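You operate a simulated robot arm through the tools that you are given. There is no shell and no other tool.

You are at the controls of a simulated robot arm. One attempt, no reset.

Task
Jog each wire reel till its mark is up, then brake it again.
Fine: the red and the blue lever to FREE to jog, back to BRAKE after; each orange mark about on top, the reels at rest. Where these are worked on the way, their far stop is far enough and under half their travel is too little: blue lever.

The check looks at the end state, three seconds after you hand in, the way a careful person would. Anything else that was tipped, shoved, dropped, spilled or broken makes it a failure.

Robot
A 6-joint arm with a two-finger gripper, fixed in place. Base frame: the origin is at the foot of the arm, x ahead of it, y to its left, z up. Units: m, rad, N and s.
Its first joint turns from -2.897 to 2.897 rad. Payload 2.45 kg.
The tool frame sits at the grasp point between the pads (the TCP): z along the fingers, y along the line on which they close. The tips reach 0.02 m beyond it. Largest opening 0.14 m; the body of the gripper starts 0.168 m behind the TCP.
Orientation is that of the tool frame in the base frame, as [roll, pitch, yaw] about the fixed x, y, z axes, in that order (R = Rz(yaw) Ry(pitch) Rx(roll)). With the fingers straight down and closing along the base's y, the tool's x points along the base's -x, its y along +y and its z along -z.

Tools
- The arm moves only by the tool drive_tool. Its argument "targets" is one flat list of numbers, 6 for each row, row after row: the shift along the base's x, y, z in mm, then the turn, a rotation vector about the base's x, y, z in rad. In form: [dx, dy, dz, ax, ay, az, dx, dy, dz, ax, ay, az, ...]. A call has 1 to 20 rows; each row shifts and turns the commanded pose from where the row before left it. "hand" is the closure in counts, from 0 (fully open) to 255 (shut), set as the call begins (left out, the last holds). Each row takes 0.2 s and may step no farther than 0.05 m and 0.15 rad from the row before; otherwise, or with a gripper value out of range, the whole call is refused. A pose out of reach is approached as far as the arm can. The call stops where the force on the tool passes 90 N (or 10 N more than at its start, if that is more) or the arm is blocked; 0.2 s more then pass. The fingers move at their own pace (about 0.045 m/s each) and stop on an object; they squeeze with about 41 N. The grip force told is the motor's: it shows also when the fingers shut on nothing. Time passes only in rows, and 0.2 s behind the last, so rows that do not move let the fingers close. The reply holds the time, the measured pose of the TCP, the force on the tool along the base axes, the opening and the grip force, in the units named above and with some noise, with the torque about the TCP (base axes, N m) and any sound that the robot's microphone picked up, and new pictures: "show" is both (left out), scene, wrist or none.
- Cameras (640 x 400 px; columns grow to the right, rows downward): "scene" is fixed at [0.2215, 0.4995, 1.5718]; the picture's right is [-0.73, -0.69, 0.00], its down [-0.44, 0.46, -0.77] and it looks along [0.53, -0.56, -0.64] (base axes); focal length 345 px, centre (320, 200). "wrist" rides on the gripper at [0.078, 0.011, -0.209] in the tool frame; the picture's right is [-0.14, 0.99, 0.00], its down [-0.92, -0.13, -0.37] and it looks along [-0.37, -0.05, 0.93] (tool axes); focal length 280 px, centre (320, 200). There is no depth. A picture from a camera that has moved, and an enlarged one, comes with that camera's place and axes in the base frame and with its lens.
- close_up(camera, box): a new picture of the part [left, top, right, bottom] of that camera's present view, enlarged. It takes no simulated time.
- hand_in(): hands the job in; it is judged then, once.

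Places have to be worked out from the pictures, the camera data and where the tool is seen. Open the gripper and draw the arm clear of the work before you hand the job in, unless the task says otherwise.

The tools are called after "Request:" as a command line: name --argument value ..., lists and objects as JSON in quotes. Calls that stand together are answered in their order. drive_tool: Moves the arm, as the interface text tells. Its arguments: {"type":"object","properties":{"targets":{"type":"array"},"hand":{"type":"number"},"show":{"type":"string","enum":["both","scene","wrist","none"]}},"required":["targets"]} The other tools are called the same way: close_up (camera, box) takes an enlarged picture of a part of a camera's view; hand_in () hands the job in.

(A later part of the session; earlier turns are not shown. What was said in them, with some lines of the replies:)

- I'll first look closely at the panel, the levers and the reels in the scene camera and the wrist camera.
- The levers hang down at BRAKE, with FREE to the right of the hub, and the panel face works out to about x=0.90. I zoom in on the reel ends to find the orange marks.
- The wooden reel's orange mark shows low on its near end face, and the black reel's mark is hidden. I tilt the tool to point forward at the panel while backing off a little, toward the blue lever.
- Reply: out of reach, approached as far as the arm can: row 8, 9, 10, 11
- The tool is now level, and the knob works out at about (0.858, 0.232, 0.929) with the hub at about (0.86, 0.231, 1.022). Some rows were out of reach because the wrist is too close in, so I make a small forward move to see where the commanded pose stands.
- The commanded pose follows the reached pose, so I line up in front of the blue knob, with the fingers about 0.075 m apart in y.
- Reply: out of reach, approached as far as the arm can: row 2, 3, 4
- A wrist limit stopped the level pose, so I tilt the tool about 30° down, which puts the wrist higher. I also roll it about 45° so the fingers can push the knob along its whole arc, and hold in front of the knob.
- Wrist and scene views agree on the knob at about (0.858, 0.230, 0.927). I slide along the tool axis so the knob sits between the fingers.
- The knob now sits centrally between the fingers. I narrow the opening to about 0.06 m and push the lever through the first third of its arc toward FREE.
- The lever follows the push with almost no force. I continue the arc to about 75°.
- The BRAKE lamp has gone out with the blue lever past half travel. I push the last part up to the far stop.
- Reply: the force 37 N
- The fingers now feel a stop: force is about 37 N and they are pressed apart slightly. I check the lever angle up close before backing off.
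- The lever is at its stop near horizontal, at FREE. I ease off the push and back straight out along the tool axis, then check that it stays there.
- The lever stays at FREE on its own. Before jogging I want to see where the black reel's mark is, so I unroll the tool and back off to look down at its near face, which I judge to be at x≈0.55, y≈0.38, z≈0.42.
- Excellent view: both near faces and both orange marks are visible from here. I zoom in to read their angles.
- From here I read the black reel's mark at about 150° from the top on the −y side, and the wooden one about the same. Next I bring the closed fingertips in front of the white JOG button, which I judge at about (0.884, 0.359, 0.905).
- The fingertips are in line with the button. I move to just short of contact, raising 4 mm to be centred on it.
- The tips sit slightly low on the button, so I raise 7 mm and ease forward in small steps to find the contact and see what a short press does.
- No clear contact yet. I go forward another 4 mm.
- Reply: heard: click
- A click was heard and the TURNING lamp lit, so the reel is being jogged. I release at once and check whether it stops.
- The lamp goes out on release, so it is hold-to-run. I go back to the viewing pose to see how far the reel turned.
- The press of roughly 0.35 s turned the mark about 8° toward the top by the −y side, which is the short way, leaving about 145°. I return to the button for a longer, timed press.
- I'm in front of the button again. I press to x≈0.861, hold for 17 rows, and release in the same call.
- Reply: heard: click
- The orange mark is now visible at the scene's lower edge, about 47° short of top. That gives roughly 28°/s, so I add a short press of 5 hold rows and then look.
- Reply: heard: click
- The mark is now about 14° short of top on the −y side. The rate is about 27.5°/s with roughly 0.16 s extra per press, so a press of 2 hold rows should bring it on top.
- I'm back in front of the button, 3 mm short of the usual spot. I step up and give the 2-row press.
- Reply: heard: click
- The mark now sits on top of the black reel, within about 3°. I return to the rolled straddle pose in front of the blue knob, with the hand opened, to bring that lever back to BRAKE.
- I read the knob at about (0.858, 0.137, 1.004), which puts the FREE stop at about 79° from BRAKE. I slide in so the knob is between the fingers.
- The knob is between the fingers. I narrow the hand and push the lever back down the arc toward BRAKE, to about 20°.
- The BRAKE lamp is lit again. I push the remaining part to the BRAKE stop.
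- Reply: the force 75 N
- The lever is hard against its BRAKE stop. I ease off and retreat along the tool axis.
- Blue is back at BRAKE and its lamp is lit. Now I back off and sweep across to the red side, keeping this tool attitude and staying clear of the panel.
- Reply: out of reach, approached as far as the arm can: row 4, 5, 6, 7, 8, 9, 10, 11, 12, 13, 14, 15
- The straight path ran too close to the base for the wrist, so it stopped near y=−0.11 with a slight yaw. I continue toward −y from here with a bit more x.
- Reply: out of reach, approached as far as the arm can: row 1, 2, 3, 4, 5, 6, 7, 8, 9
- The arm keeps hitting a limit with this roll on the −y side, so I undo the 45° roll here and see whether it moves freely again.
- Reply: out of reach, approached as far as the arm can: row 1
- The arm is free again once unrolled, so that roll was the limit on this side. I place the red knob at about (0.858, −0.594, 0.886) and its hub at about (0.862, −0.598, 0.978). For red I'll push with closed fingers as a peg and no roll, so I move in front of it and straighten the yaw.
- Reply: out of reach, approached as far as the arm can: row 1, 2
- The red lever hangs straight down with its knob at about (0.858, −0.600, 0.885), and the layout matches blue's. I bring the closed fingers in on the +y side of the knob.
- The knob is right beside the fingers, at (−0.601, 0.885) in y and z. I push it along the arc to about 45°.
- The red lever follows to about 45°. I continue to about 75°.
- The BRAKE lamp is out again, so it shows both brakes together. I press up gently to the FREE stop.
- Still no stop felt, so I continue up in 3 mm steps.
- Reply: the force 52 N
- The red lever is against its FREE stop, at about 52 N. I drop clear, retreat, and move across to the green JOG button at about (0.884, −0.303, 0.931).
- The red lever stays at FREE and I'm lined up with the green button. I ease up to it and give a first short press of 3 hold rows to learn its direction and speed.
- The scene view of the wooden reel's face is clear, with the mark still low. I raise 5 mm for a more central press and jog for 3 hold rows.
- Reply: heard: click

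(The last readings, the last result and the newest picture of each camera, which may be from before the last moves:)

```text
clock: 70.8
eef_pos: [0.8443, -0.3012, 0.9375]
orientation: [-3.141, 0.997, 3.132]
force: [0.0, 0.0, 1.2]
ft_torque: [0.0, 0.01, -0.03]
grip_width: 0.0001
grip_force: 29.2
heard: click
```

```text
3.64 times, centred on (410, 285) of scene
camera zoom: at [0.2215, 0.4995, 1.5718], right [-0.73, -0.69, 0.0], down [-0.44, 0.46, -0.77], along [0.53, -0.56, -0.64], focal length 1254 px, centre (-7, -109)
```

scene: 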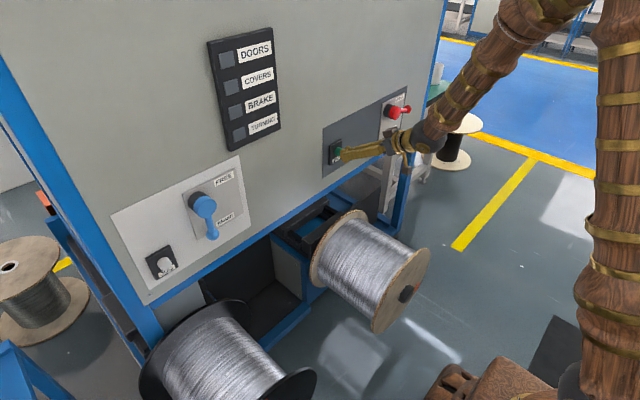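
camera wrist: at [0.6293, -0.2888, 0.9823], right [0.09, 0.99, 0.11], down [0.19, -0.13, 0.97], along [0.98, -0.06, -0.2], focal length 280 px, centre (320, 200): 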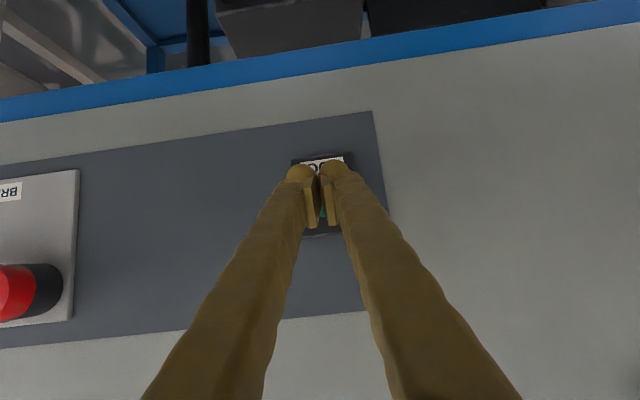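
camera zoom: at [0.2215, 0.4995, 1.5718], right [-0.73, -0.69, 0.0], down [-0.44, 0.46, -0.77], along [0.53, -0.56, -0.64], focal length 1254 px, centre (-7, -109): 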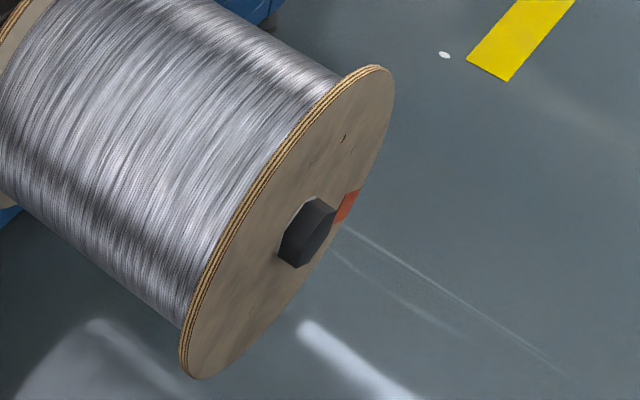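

The mark moved up by the −y side, the same way and at about the same rate; I estimate 129° to go. I give a longer press of 17 hold rows, about 98°, and then look.

Request:
drive_tool --targets '[17, 0, 0, 0, 0, 0, 0, 0, 0, 0, 0, 0, 0, 0, 0, 0, 0, 0, 0, 0, 0, 0, 0, 0, 0, 0, 0, 0, 0, 0, 0, 0, 0, 0, 0, 0, 0, 0, 0, 0, 0, 0, 0, 0, 0, 0, 0, 0, 0, 0, 0, 0, 0, 0, 0, 0, 0, 0, 0, 0, 0, 0, 0, 0, 0, 0, 0, 0, 0, 0, 0, 0, 0, 0, 0, 0, 0, 0, 0, 0, 0, 0, 0, 0, 0, 0, 0, 0, 0, 0, 0, 0, 0, 0, 0, 0, 0, 0, 0, 0, 0, 0, 0, 0, 0, 0, 0, 0, -17, 0, 0, 0, 0, 0]' --hand 255 --show "scene"

Request:
close_up --camera "scene" --box '[370, 230, 450, 340]'

```text
clock: 74.8
eef_pos: [0.8457, -0.3004, 0.9379]
orientation: [-3.14, 0.996, 3.131]
force: [-0.1, -0.1, 0.4]
ft_torque: [0.03, -0.01, 0.03]
grip_width: 0.0
grip_force: 29.3
heard: click
```

scene: 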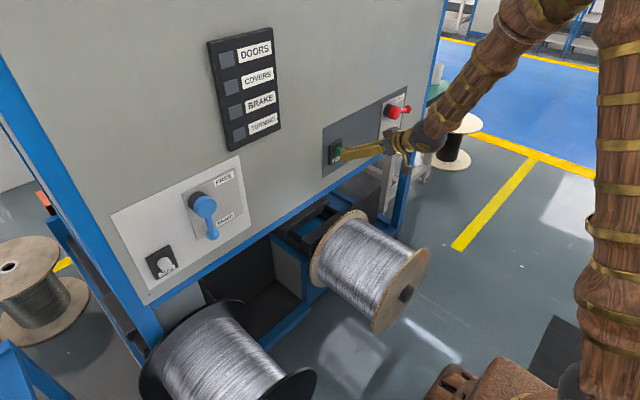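

```text
3.64 times, centred on (410, 285) of scene
camera zoom: at [0.2215, 0.4995, 1.5718], right [-0.73, -0.69, 0.0], down [-0.44, 0.46, -0.77], along [0.53, -0.56, -0.64], focal length 1254 px, centre (-7, -109)
```

zoom: 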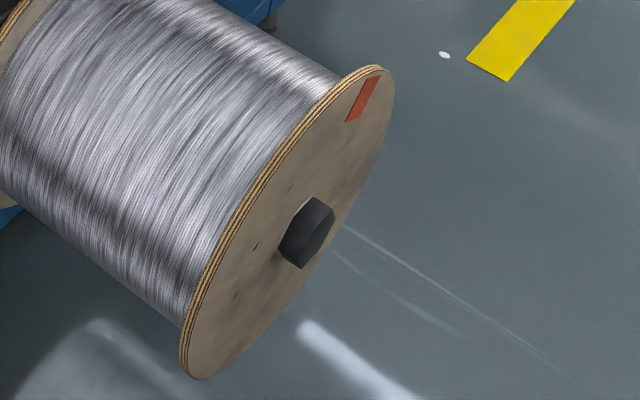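

The mark is now about 30° short of top on the wooden reel. I give a 3-row press, about 21°, then go to a viewing pose for a precise reading.

Request:
drive_tool --targets '[17, 0, 0, 0, 0, 0, 0, 0, 0, 0, 0, 0, 0, 0, 0, 0, 0, 0, 0, 0, 0, 0, 0, 0, -17, 0, 0, 0, 0, 0]' --hand 255 --show "scene"

Request:
close_up --camera "scene" --box '[370, 230, 450, 340]'

Request:
drive_tool --targets '[-32, 0, 20, 0, 0, 0, -32, 0, 20, 0, 0, 0, -40, -4, 0, 0, 0.067, 0, -40, -4, 0, 0, 0.067, 0, -40, -4, 0, 0, 0.067, 0, -40, -4, 0, 0, 0.067, 0, -40, -4, 0, 0, 0.067, 0, -40, -4, 0, 0, 0.067, 0, -40, -4, 0, 0, 0.067, 0, -40, -4, 0, 0, 0.067, 0, -40, -4, 0, 0, 0.06, 0, 0, 0, 0, 0, 0, 0]' --hand 255

```text
clock: 76.0
eef_pos: [0.8438, -0.3004, 0.9358]
orientation: [-3.139, 0.995, 3.134]
force: [0.3, -1.2, -0.3]
ft_torque: [0.03, 0.01, -0.02]
grip_width: 0.0001
grip_force: 29.5
heard: click
```

scene: 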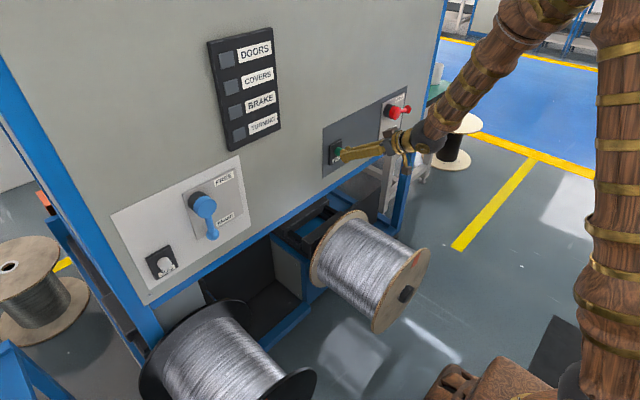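

```text
3.64 times, centred on (410, 285) of scene
camera zoom: at [0.2215, 0.4995, 1.5718], right [-0.73, -0.69, 0.0], down [-0.44, 0.46, -0.77], along [0.53, -0.56, -0.64], focal length 1254 px, centre (-7, -109)
```

zoom: 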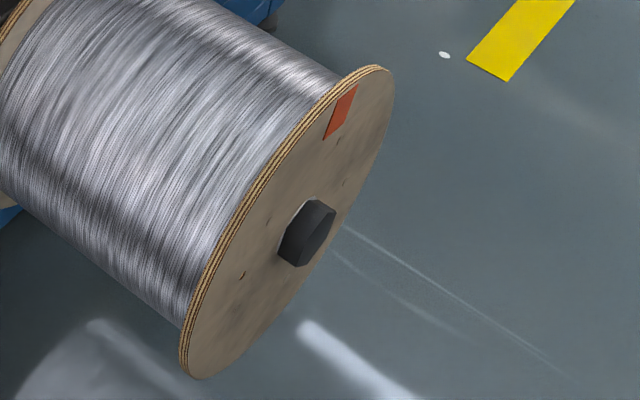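

```text
clock: 78.6
eef_pos: [0.4208, -0.3381, 0.9794]
orientation: [-3.133, 0.399, 3.137]
force: [0.8, 0.0, 0.0]
ft_torque: [0.03, 0.03, -0.04]
grip_width: 0.0001
grip_force: 29.3
camera wrist: at [0.2673, -0.3243, 1.1419], right [0.13, 0.99, 0.05], down [0.7, -0.13, 0.7], along [0.7, -0.06, -0.71], focal length 280 px, centre (320, 200)
```

scene: 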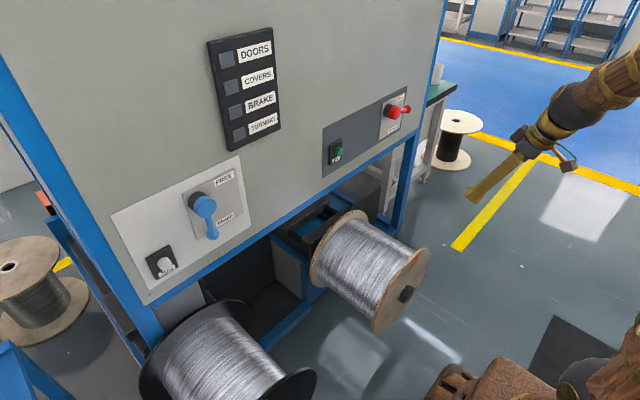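
wrist: 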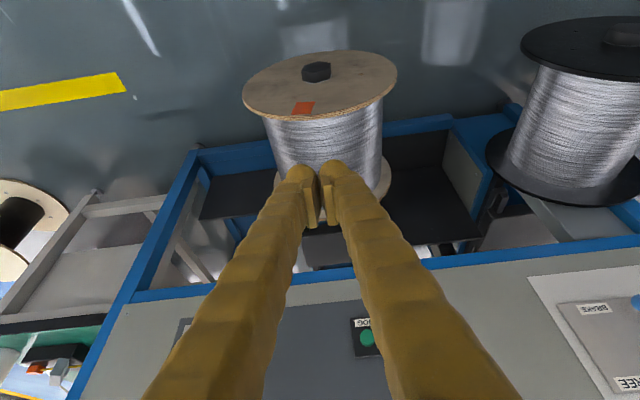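

Request:
close_up --camera "wrist" --box '[220, 30, 420, 155]'

```text
3.20 times, centred on (320, 92) of wrist
camera zoom: at [0.2673, -0.3243, 1.1419], right [0.13, 0.99, 0.05], down [0.7, -0.13, 0.7], along [0.7, -0.06, -0.71], focal length 897 px, centre (320, 544)
```

zoom: 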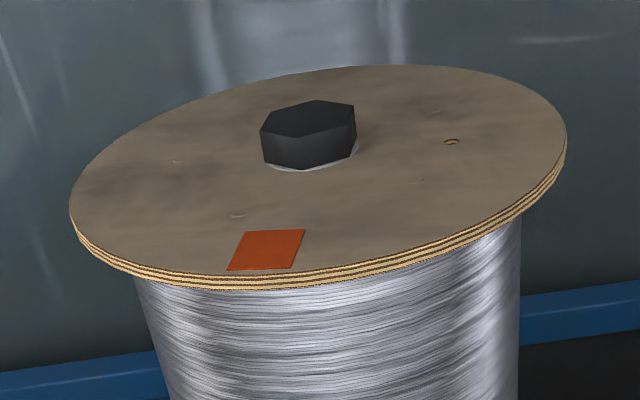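

The wooden reel's mark is about 13° short of top. I return to the green button and give a 2-row press, about 15°.

Request:
drive_tool --targets '[40, 4, 0, 0, -0.06, 0, 40, 4, 0, 0, -0.067, 0, 40, 4, 0, 0, -0.067, 0, 40, 4, 0, 0, -0.067, 0, 40, 4, 0, 0, -0.067, 0, 40, 4, 0, 0, -0.067, 0, 40, 4, 0, 0, -0.067, 0, 40, 4, 0, 0, -0.067, 0, 40, 4, 0, 0, -0.067, 0, 32, 2, -21, 0, 0, 0, 31, 0, -21, 0, 0, 0, 0, 0, 0, 0, 0, 0]' --hand 255 --show "scene"

```text
clock: 81.2
eef_pos: [0.8437, -0.3021, 0.9363]
orientation: [-3.14, 0.996, 3.132]
force: [-0.3, 0.5, -0.2]
ft_torque: [0.02, -0.01, -0.01]
grip_width: 0.0
grip_force: 29.3
```

scene: 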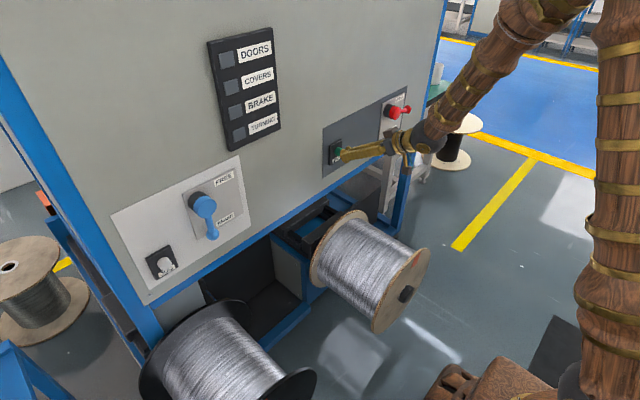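

I'm in position in front of the green button. I give the 2-row press and then return to the viewing pose to verify.

Request:
drive_tool --targets '[17, 0, 0, 0, 0, 0, 0, 0, 0, 0, 0, 0, 0, 0, 0, 0, 0, 0, -17, 0, 0, 0, 0, 0]' --hand 255 --show "scene"

Request:
drive_tool --targets '[-32, 0, 20, 0, 0, 0, -32, 0, 20, 0, 0, 0, -40, -4, 0, 0, 0.067, 0, -40, -4, 0, 0, 0.067, 0, -40, -4, 0, 0, 0.067, 0, -40, -4, 0, 0, 0.067, 0, -40, -4, 0, 0, 0.067, 0, -40, -4, 0, 0, 0.067, 0, -40, -4, 0, 0, 0.067, 0, -40, -4, 0, 0, 0.067, 0, -40, -4, 0, 0, 0.06, 0, 0, 0, 0, 0, 0, 0]' --hand 255

Request:
close_up --camera "wrist" --box '[220, 30, 420, 155]'

Request:
close_up --camera "wrist" --box '[480, 0, 640, 100]'

```text
clock: 82.2
eef_pos: [0.8434, -0.3021, 0.9369]
orientation: [-3.14, 0.997, 3.134]
force: [-0.4, 0.0, 0.0]
ft_torque: [0.04, -0.02, -0.01]
grip_width: 0.0
grip_force: 28.8
heard: click
```

scene: 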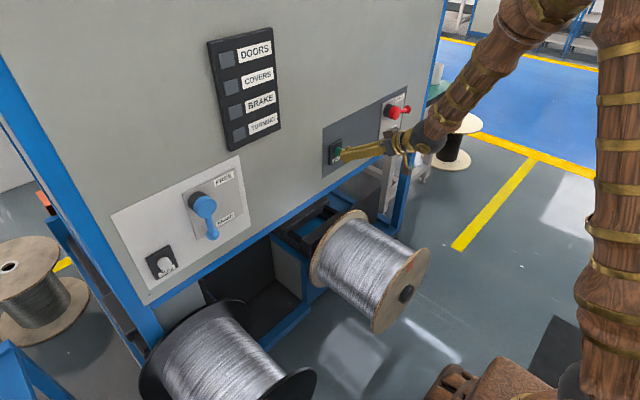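

```text
clock: 84.8
eef_pos: [0.4193, -0.3344, 0.976]
orientation: [-3.135, 0.398, 3.135]
force: [0.7, 0.0, -0.9]
ft_torque: [-0.01, 0.04, 0.01]
grip_width: 0.0
grip_force: 29.8
camera wrist: at [0.267, -0.321, 1.1382], right [0.14, 0.99, 0.05], down [0.7, -0.13, 0.7], along [0.7, -0.06, -0.71], focal length 280 px, centre (320, 200)
```

scene: 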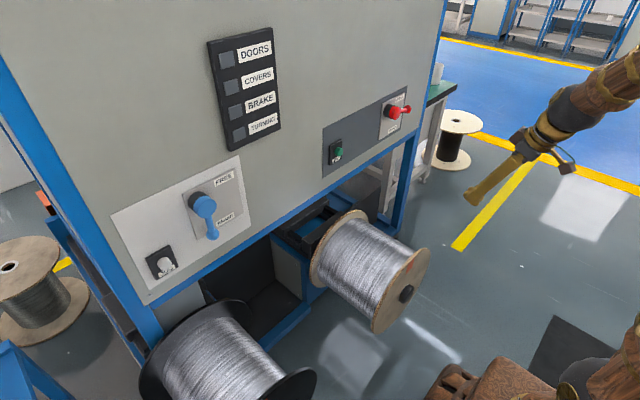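
wrist: 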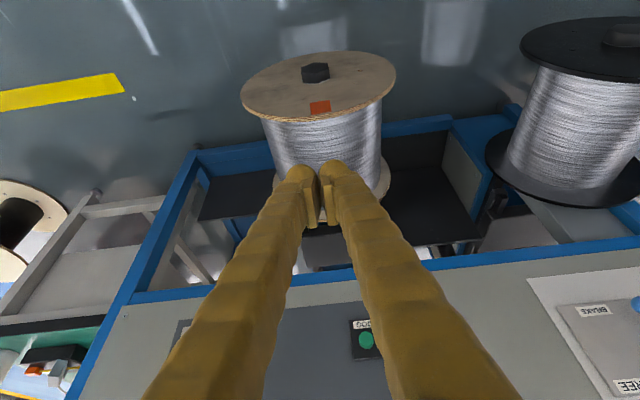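

```text
3.20 times, centred on (320, 92) of wrist
camera zoom: at [0.267, -0.321, 1.1382], right [0.14, 0.99, 0.05], down [0.7, -0.13, 0.7], along [0.7, -0.06, -0.71], focal length 897 px, centre (320, 544)
```

zoom: 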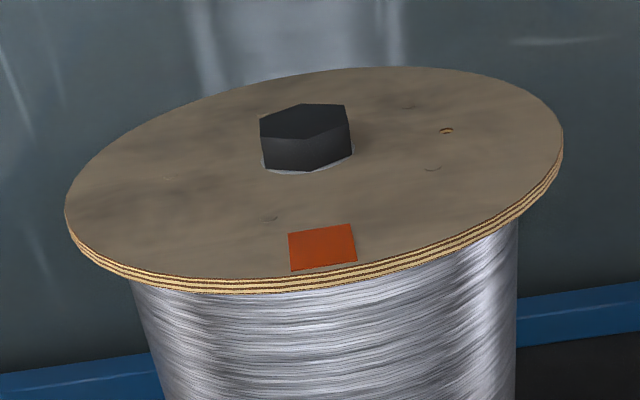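

```text
4.00 times, centred on (560, 50) of wrist
camera zoom: at [0.267, -0.321, 1.1382], right [0.14, 0.99, 0.05], down [0.7, -0.13, 0.7], along [0.7, -0.06, -0.71], focal length 1122 px, centre (-640, 800)
```

zoom: 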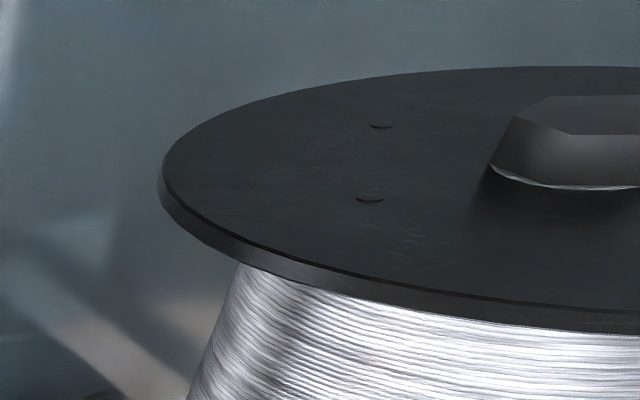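

The wooden reel's mark is on top as well, within about 2°. Now I move to a point above and in front of the red knob, which is at FREE at about (−0.694, 0.966), to push it back down to BRAKE.

Request:
drive_tool --targets '[30, -30.5, 7.4, 0, -0.05, 0, 30, -30.5, 7.4, 0, -0.05, 0, 30, -30.5, 7.4, 0, -0.05, 0, 30, -30.5, 7.4, 0, -0.05, 0, 30, -30.5, 7.4, 0, -0.05, 0, 30, -30.5, 7.4, 0, -0.05, 0, 30, -30.5, 7.4, 0, -0.05, 0, 30, -30.5, 7.4, 0, -0.05, 0, 30, -30.5, 7.4, 0, -0.05, 0, 30, -30.5, 7.4, 0, -0.05, 0, 30, -30.5, 7.4, 0, -0.05, 0, 30, -30.5, 7.4, 0, -0.05, 0, 0, 0, 0, 0, 0, 0]' --hand 255

```text
clock: 87.6
eef_pos: [0.7796, -0.705, 1.0652]
orientation: [-3.14, 0.998, 3.133]
force: [0.1, 0.0, 0.2]
ft_torque: [0.01, 0.0, 0.0]
grip_width: 0.0
grip_force: 29.4
camera wrist: at [0.5615, -0.6911, 1.1132], right [0.08, 0.99, 0.11], down [0.19, -0.13, 0.97], along [0.98, -0.06, -0.2], focal length 280 px, centre (320, 200)
```

scene: 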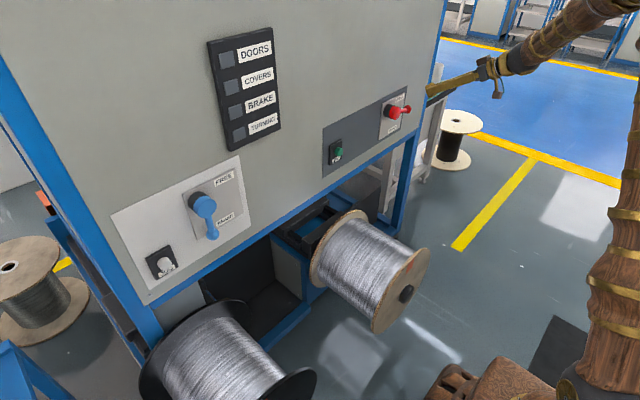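
wrist: 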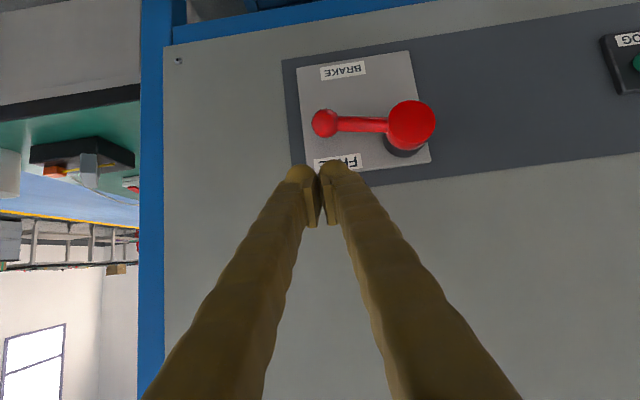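

I read the red knob at about (−0.693, 0.965) and the hub at about (−0.599, 0.979). I come in just above the knob.

Request:
drive_tool --targets '[24, 1.7, -15.3, 0, 0, 0, 24, 1.7, -15.3, 0, 0, 0, 24, 1.7, -15.3, 0, 0, 0, 0, 0, 0, 0, 0, 0]' --hand 255

Request:
close_up --camera "scene" --box '[350, 60, 470, 150]'

```text
clock: 88.6
eef_pos: [0.8501, -0.697, 1.0201]
orientation: [-3.141, 0.998, 3.134]
force: [0.1, 0.3, -0.2]
ft_torque: [0.0, 0.0, 0.0]
grip_width: 0.0
grip_force: 29.2
camera wrist: at [0.6329, -0.6833, 1.068], right [0.09, 0.99, 0.11], down [0.19, -0.13, 0.97], along [0.98, -0.06, -0.2], focal length 280 px, centre (320, 200)
```

scene: 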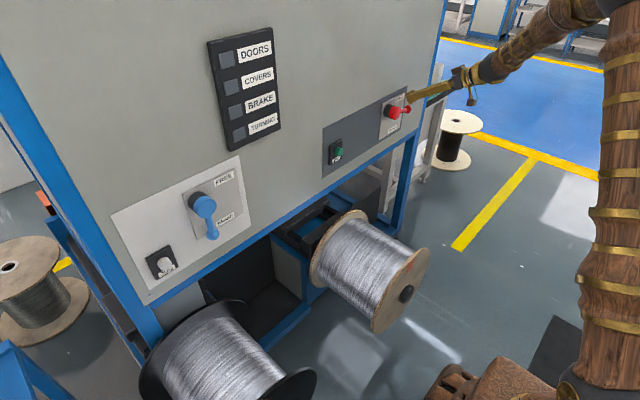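
wrist: 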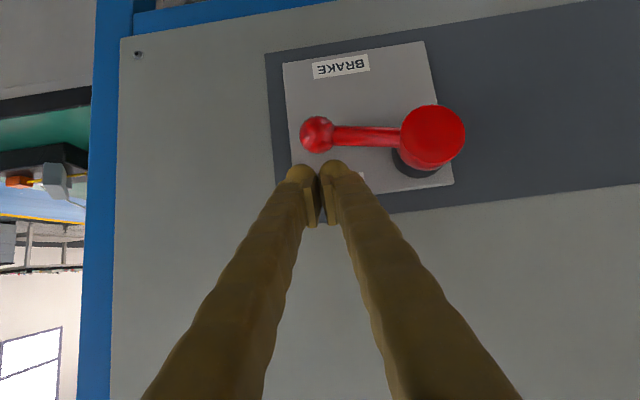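

```text
4.44 times, centred on (410, 105) of scene
camera zoom: at [0.2215, 0.4995, 1.5718], right [-0.73, -0.69, 0.0], down [-0.44, 0.46, -0.77], along [0.53, -0.56, -0.64], focal length 1533 px, centre (-80, 622)
```

zoom: 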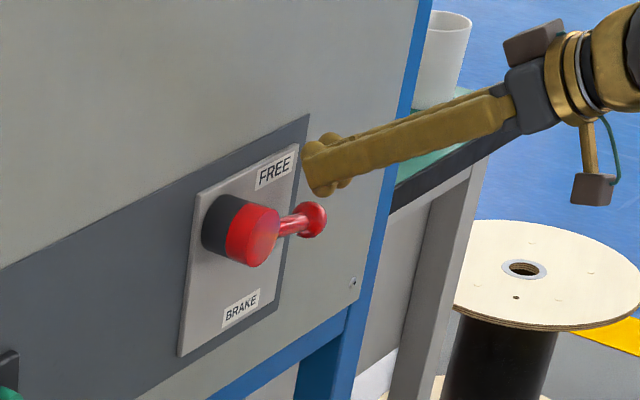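

The fingers are just above the knob. I push it down along the arc to about 25°.

Request:
drive_tool --targets '[0, -3.5, -16, 0, 0, 0, 0, -0.5, -10.4, 0, 0, 0, 0, -0.4, -10.4, 0, 0, 0, 0, 1.3, -14, 0, 0, 0, 0, 1.9, -13.9, 0, 0, 0, 0, 4.6, -12.9, 0, 0, 0, 0, 5.8, -12.8, 0, 0, 0, 0, 8.2, -11, 0, 0, 0, 0, 9, -10.8, 0, 0, 0]' --hand 255

Request:
close_up --camera "scene" --box '[350, 60, 470, 150]'

```text
clock: 90.6
eef_pos: [0.8522, -0.6714, 0.9057]
orientation: [-3.141, 0.998, 3.13]
force: [-0.6, 0.5, -1.0]
ft_torque: [0.0, -0.02, 0.0]
grip_width: 0.0
grip_force: 29.4
camera wrist: at [0.6346, -0.6571, 0.9544], right [0.08, 0.99, 0.12], down [0.19, -0.13, 0.97], along [0.98, -0.06, -0.2], focal length 280 px, centre (320, 200)
```

scene: 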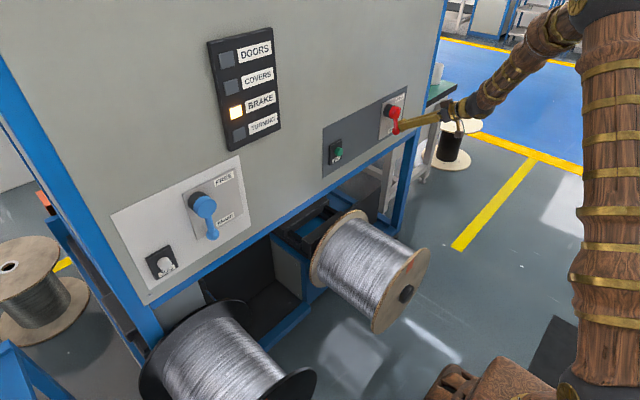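
wrist: 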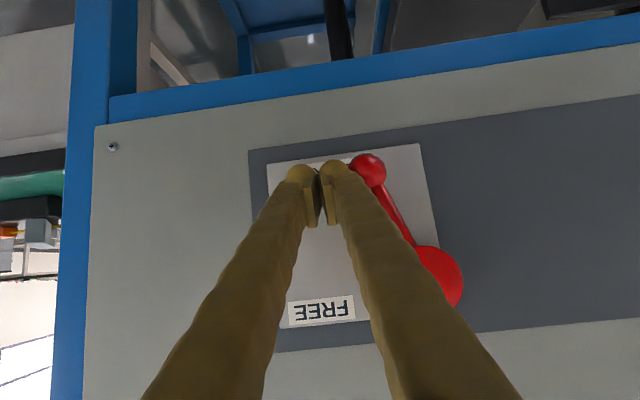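

```text
4.44 times, centred on (410, 105) of scene
camera zoom: at [0.2215, 0.4995, 1.5718], right [-0.73, -0.69, 0.0], down [-0.44, 0.46, -0.77], along [0.53, -0.56, -0.64], focal length 1533 px, centre (-80, 622)
```

zoom: 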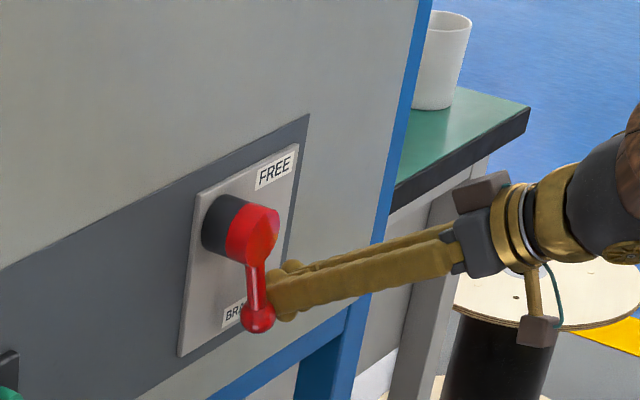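

The BRAKE lamp is lit again with the lever at about 20°. I push the rest of the way to the BRAKE stop in small steps.

Request:
drive_tool --targets '[0, 11.5, -7, 0, 0, 0, 0, 11.5, -7, 0, 0, 0, 0, 8.5, -3.5, 0, 0, 0, 0, 6, -3, 0, 0, 0]' --hand 255

Request:
close_up --camera "scene" --box '[350, 60, 470, 150]'

```text
clock: 91.6
eef_pos: [0.8522, -0.6376, 0.8891]
orientation: [-3.137, 1.003, 3.131]
force: [1.9, -48.6, 23.0]
ft_torque: [0.38, -0.25, -0.61]
grip_width: 0.0001
grip_force: 29.4
camera wrist: at [0.6341, -0.6231, 0.9366], right [0.09, 0.99, 0.11], down [0.18, -0.13, 0.97], along [0.98, -0.07, -0.19], focal length 280 px, centre (320, 200)
```

scene: 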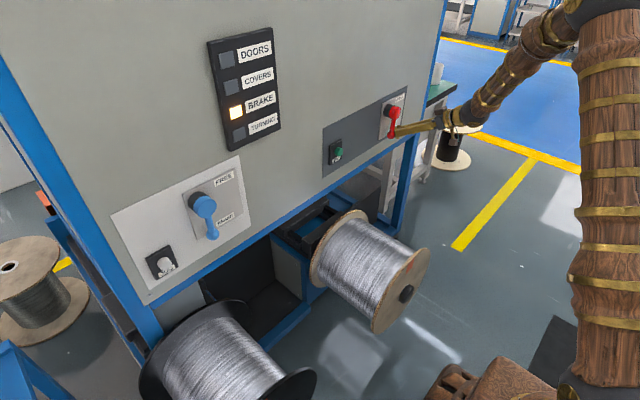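
wrist: 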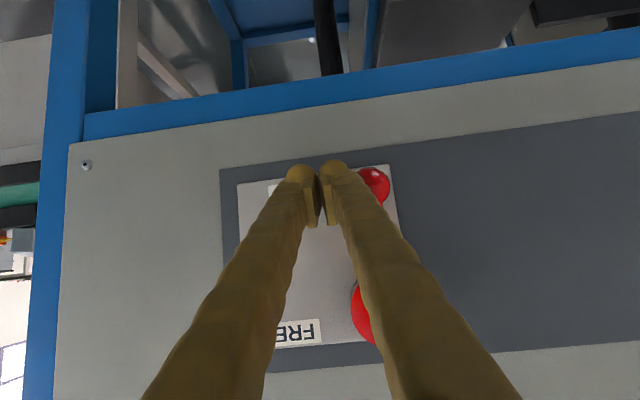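

```text
4.44 times, centred on (410, 105) of scene
camera zoom: at [0.2215, 0.4995, 1.5718], right [-0.73, -0.69, 0.0], down [-0.44, 0.46, -0.77], along [0.53, -0.56, -0.64], focal length 1533 px, centre (-80, 622)
```

zoom: 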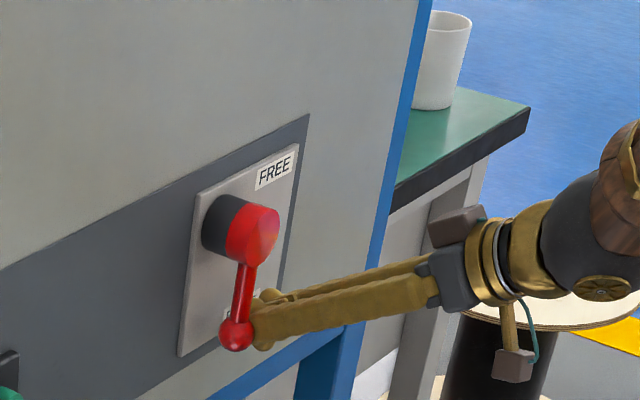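

The red lever is on its BRAKE stop, matching its starting look. I back off, retreat, open the gripper, and go to the viewing pose, yawed a little so both reels are in view for a final check.

Request:
drive_tool --targets '[0, -12, 2, 0, 0, 0, -25, 0, 16, 0, 0, 0, -25, 0, 16, 0, 0, 0, -25, 0, 16, 0, 0, 0, -25, 8, 10, 0, 0.05, 0, -30, 33, 0, 0, 0.06, 0, -30, 33, 0, 0, 0.06, 0, -30, 33, 0, 0, 0.06, 0, -30, 33, 0, 0, 0.06, 0, -30, 33, 0, 0, 0.06, 0, -30, 33, 0, 0, 0.06, 0, -30, 33, 0, 0, 0.06, 0, -30, 33, 0, 0, 0.06, 0, -30, 33, 0, 0, 0.06, 0, -20, 30, 0, 0, 0, 0, 0, 0, 0, 0, 0, 0]' --hand 255

```text
clock: 95.0
eef_pos: [0.4616, -0.3143, 0.9488]
orientation: [-3.134, 0.409, 3.138]
force: [-0.7, 0.9, -0.6]
ft_torque: [0.01, 0.0, 0.01]
grip_width: 0.0002
grip_force: 29.4
camera wrist: at [0.3069, -0.299, 1.1091], right [0.13, 0.99, 0.05], down [0.7, -0.13, 0.7], along [0.7, -0.06, -0.71], focal length 280 px, centre (320, 200)
```

scene: 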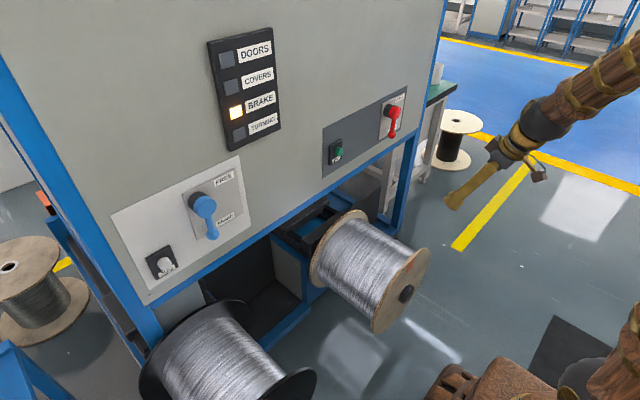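
wrist: 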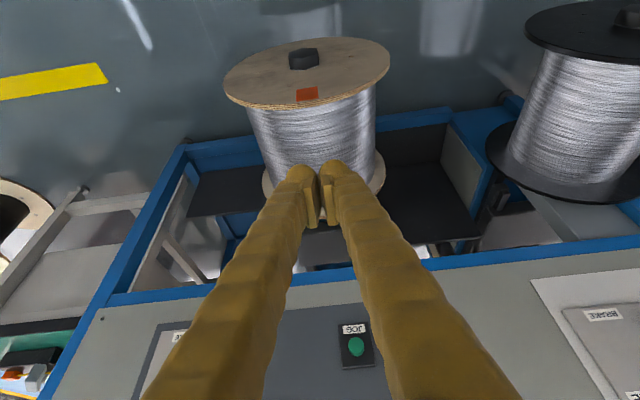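

Both levers are at BRAKE and the BRAKE lamp is lit. I open the gripper, back off a little more, and yaw to see both reel faces.

Request:
drive_tool --targets '[-15, 0, 10, 0, 0, 0.1, -15, 0, 10, 0, 0, 0.1, 0, 0, 10, 0, 0, 0.1, 0, 0, 0, 0, 0, 0, 0, 0, 0, 0, 0, 0, 0, 0, 0, 0, 0, 0, 0, 0, 0, 0, 0, 0, 0, 0, 0, 0, 0, 0]' --hand 0

Request:
close_up --camera "wrist" --box '[160, 0, 640, 150]'

Request:
close_up --camera "scene" --box '[150, 60, 430, 260]'

```text
clock: 96.8
eef_pos: [0.4322, -0.3107, 0.9765]
orientation: [-3.134, 0.41, -2.847]
force: [0.2, -0.1, -0.4]
ft_torque: [0.02, 0.0, 0.0]
grip_width: 0.14
grip_force: 0.1
camera wrist: at [0.2807, -0.3436, 1.1375], right [-0.16, 0.99, 0.05], down [0.7, 0.08, 0.7], along [0.69, 0.15, -0.71], focal length 280 px, centre (320, 200)
```

scene: 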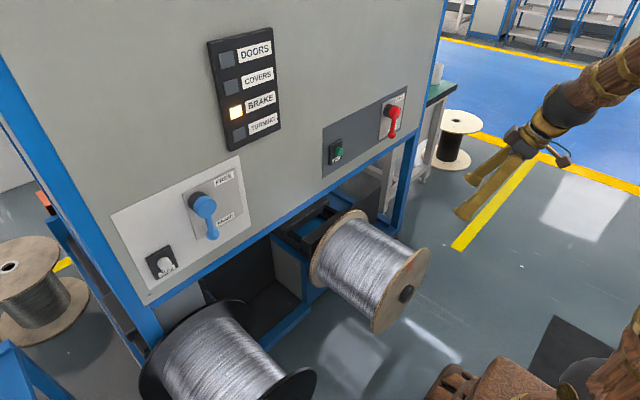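
wrist: 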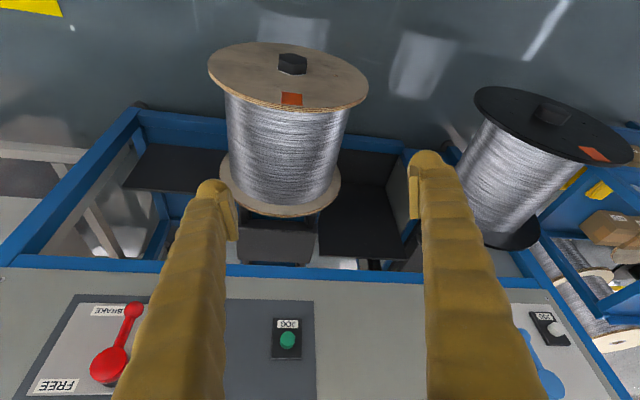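

```text
1.33 times, centred on (400, 75) of wrist
camera zoom: at [0.2807, -0.3436, 1.1375], right [-0.16, 0.99, 0.05], down [0.7, 0.08, 0.7], along [0.69, 0.15, -0.71], focal length 374 px, centre (213, 367)
```

zoom: 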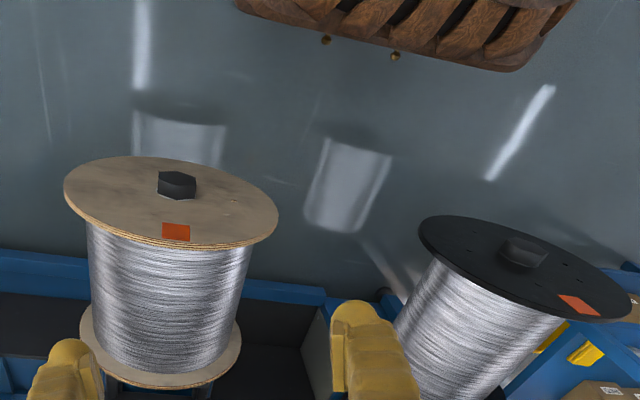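

```text
2.00 times, centred on (290, 160) of scene
camera zoom: at [0.2215, 0.4995, 1.5718], right [-0.73, -0.69, 0.0], down [-0.44, 0.46, -0.77], along [0.53, -0.56, -0.64], focal length 690 px, centre (380, 280)
```

zoom: 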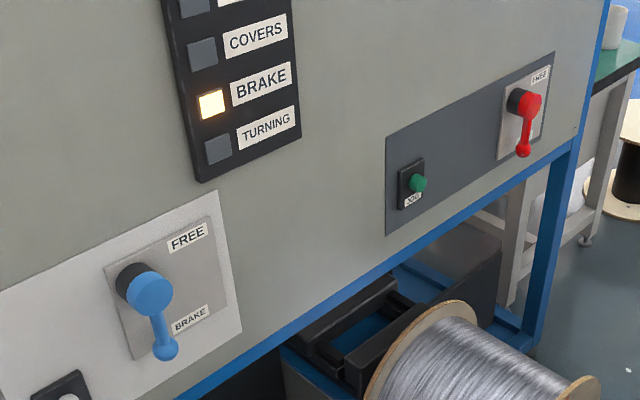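

Both marks are on top, both levers are at BRAKE, the BRAKE lamp is lit and TURNING is dark. I lift the arm further clear with the gripper open before handing in.

Request:
drive_tool --targets '[0, -20, 40, 0, 0, 0, 0, -20, 40, 0, 0, 0, 0, -20, 40, 0, 0, 0, 0, -20, 40, 0, 0, 0, 0, 0, 0, 0, 0, 0, 0, 0, 0, 0, 0, 0]' --hand 0

```text
clock: 98.2
eef_pos: [0.4301, -0.3891, 1.1356]
orientation: [-3.135, 0.409, -2.848]
force: [-0.2, -0.1, -0.2]
ft_torque: [0.03, -0.02, 0.0]
grip_width: 0.14
grip_force: 0.0
camera wrist: at [0.2794, -0.4227, 1.2973], right [-0.16, 0.99, 0.05], down [0.71, 0.08, 0.7], along [0.69, 0.15, -0.71], focal length 280 px, centre (320, 200)
```

scene: 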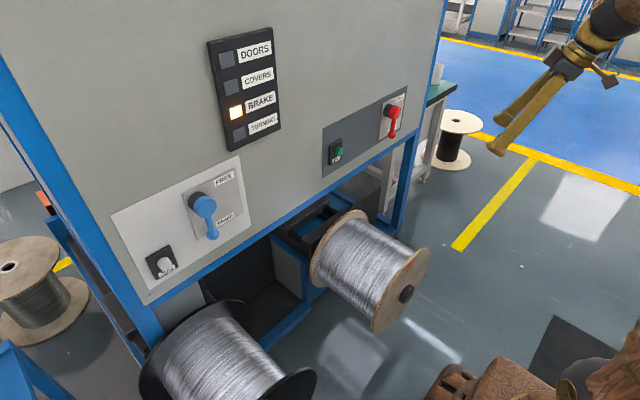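
wrist: 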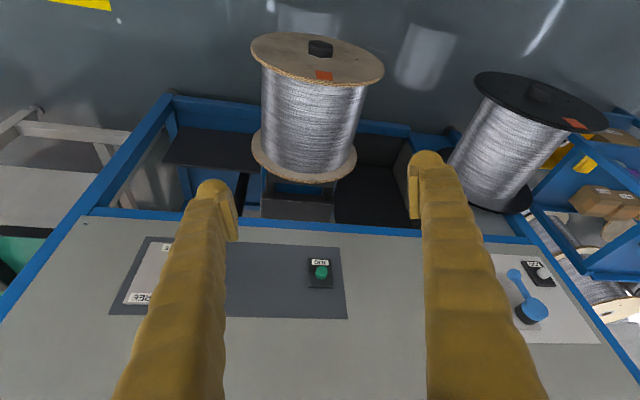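

The marks are on top, the reels are at rest, both levers are at BRAKE, and the arm is clear with the gripper open. I hand in the job.

Request:
hand_in

```text
The job is handed in.
```

I jogged both reels until their orange marks were up, braked them again, and handed the job in. I haven't seen the result of the check.

| | Black reel (blue lever) | Wooden reel (red lever) |
|---|---|---|
| **Lever** | Pushed to its FREE stop, then back to its BRAKE stop | Pushed to its FREE stop, then back to its BRAKE stop |
| **Mark** | On top, read as 1–5° past it | On top, within about 2° |
| **Reel** | At rest | At rest |

In the last pictures the BRAKE lamp is lit and the TURNING lamp is dark. The gripper is open and the arm is clear of the work. I saw nothing tipped, shoved or damaged. The hardest push was about 75 N, with the blue lever on its BRAKE stop.
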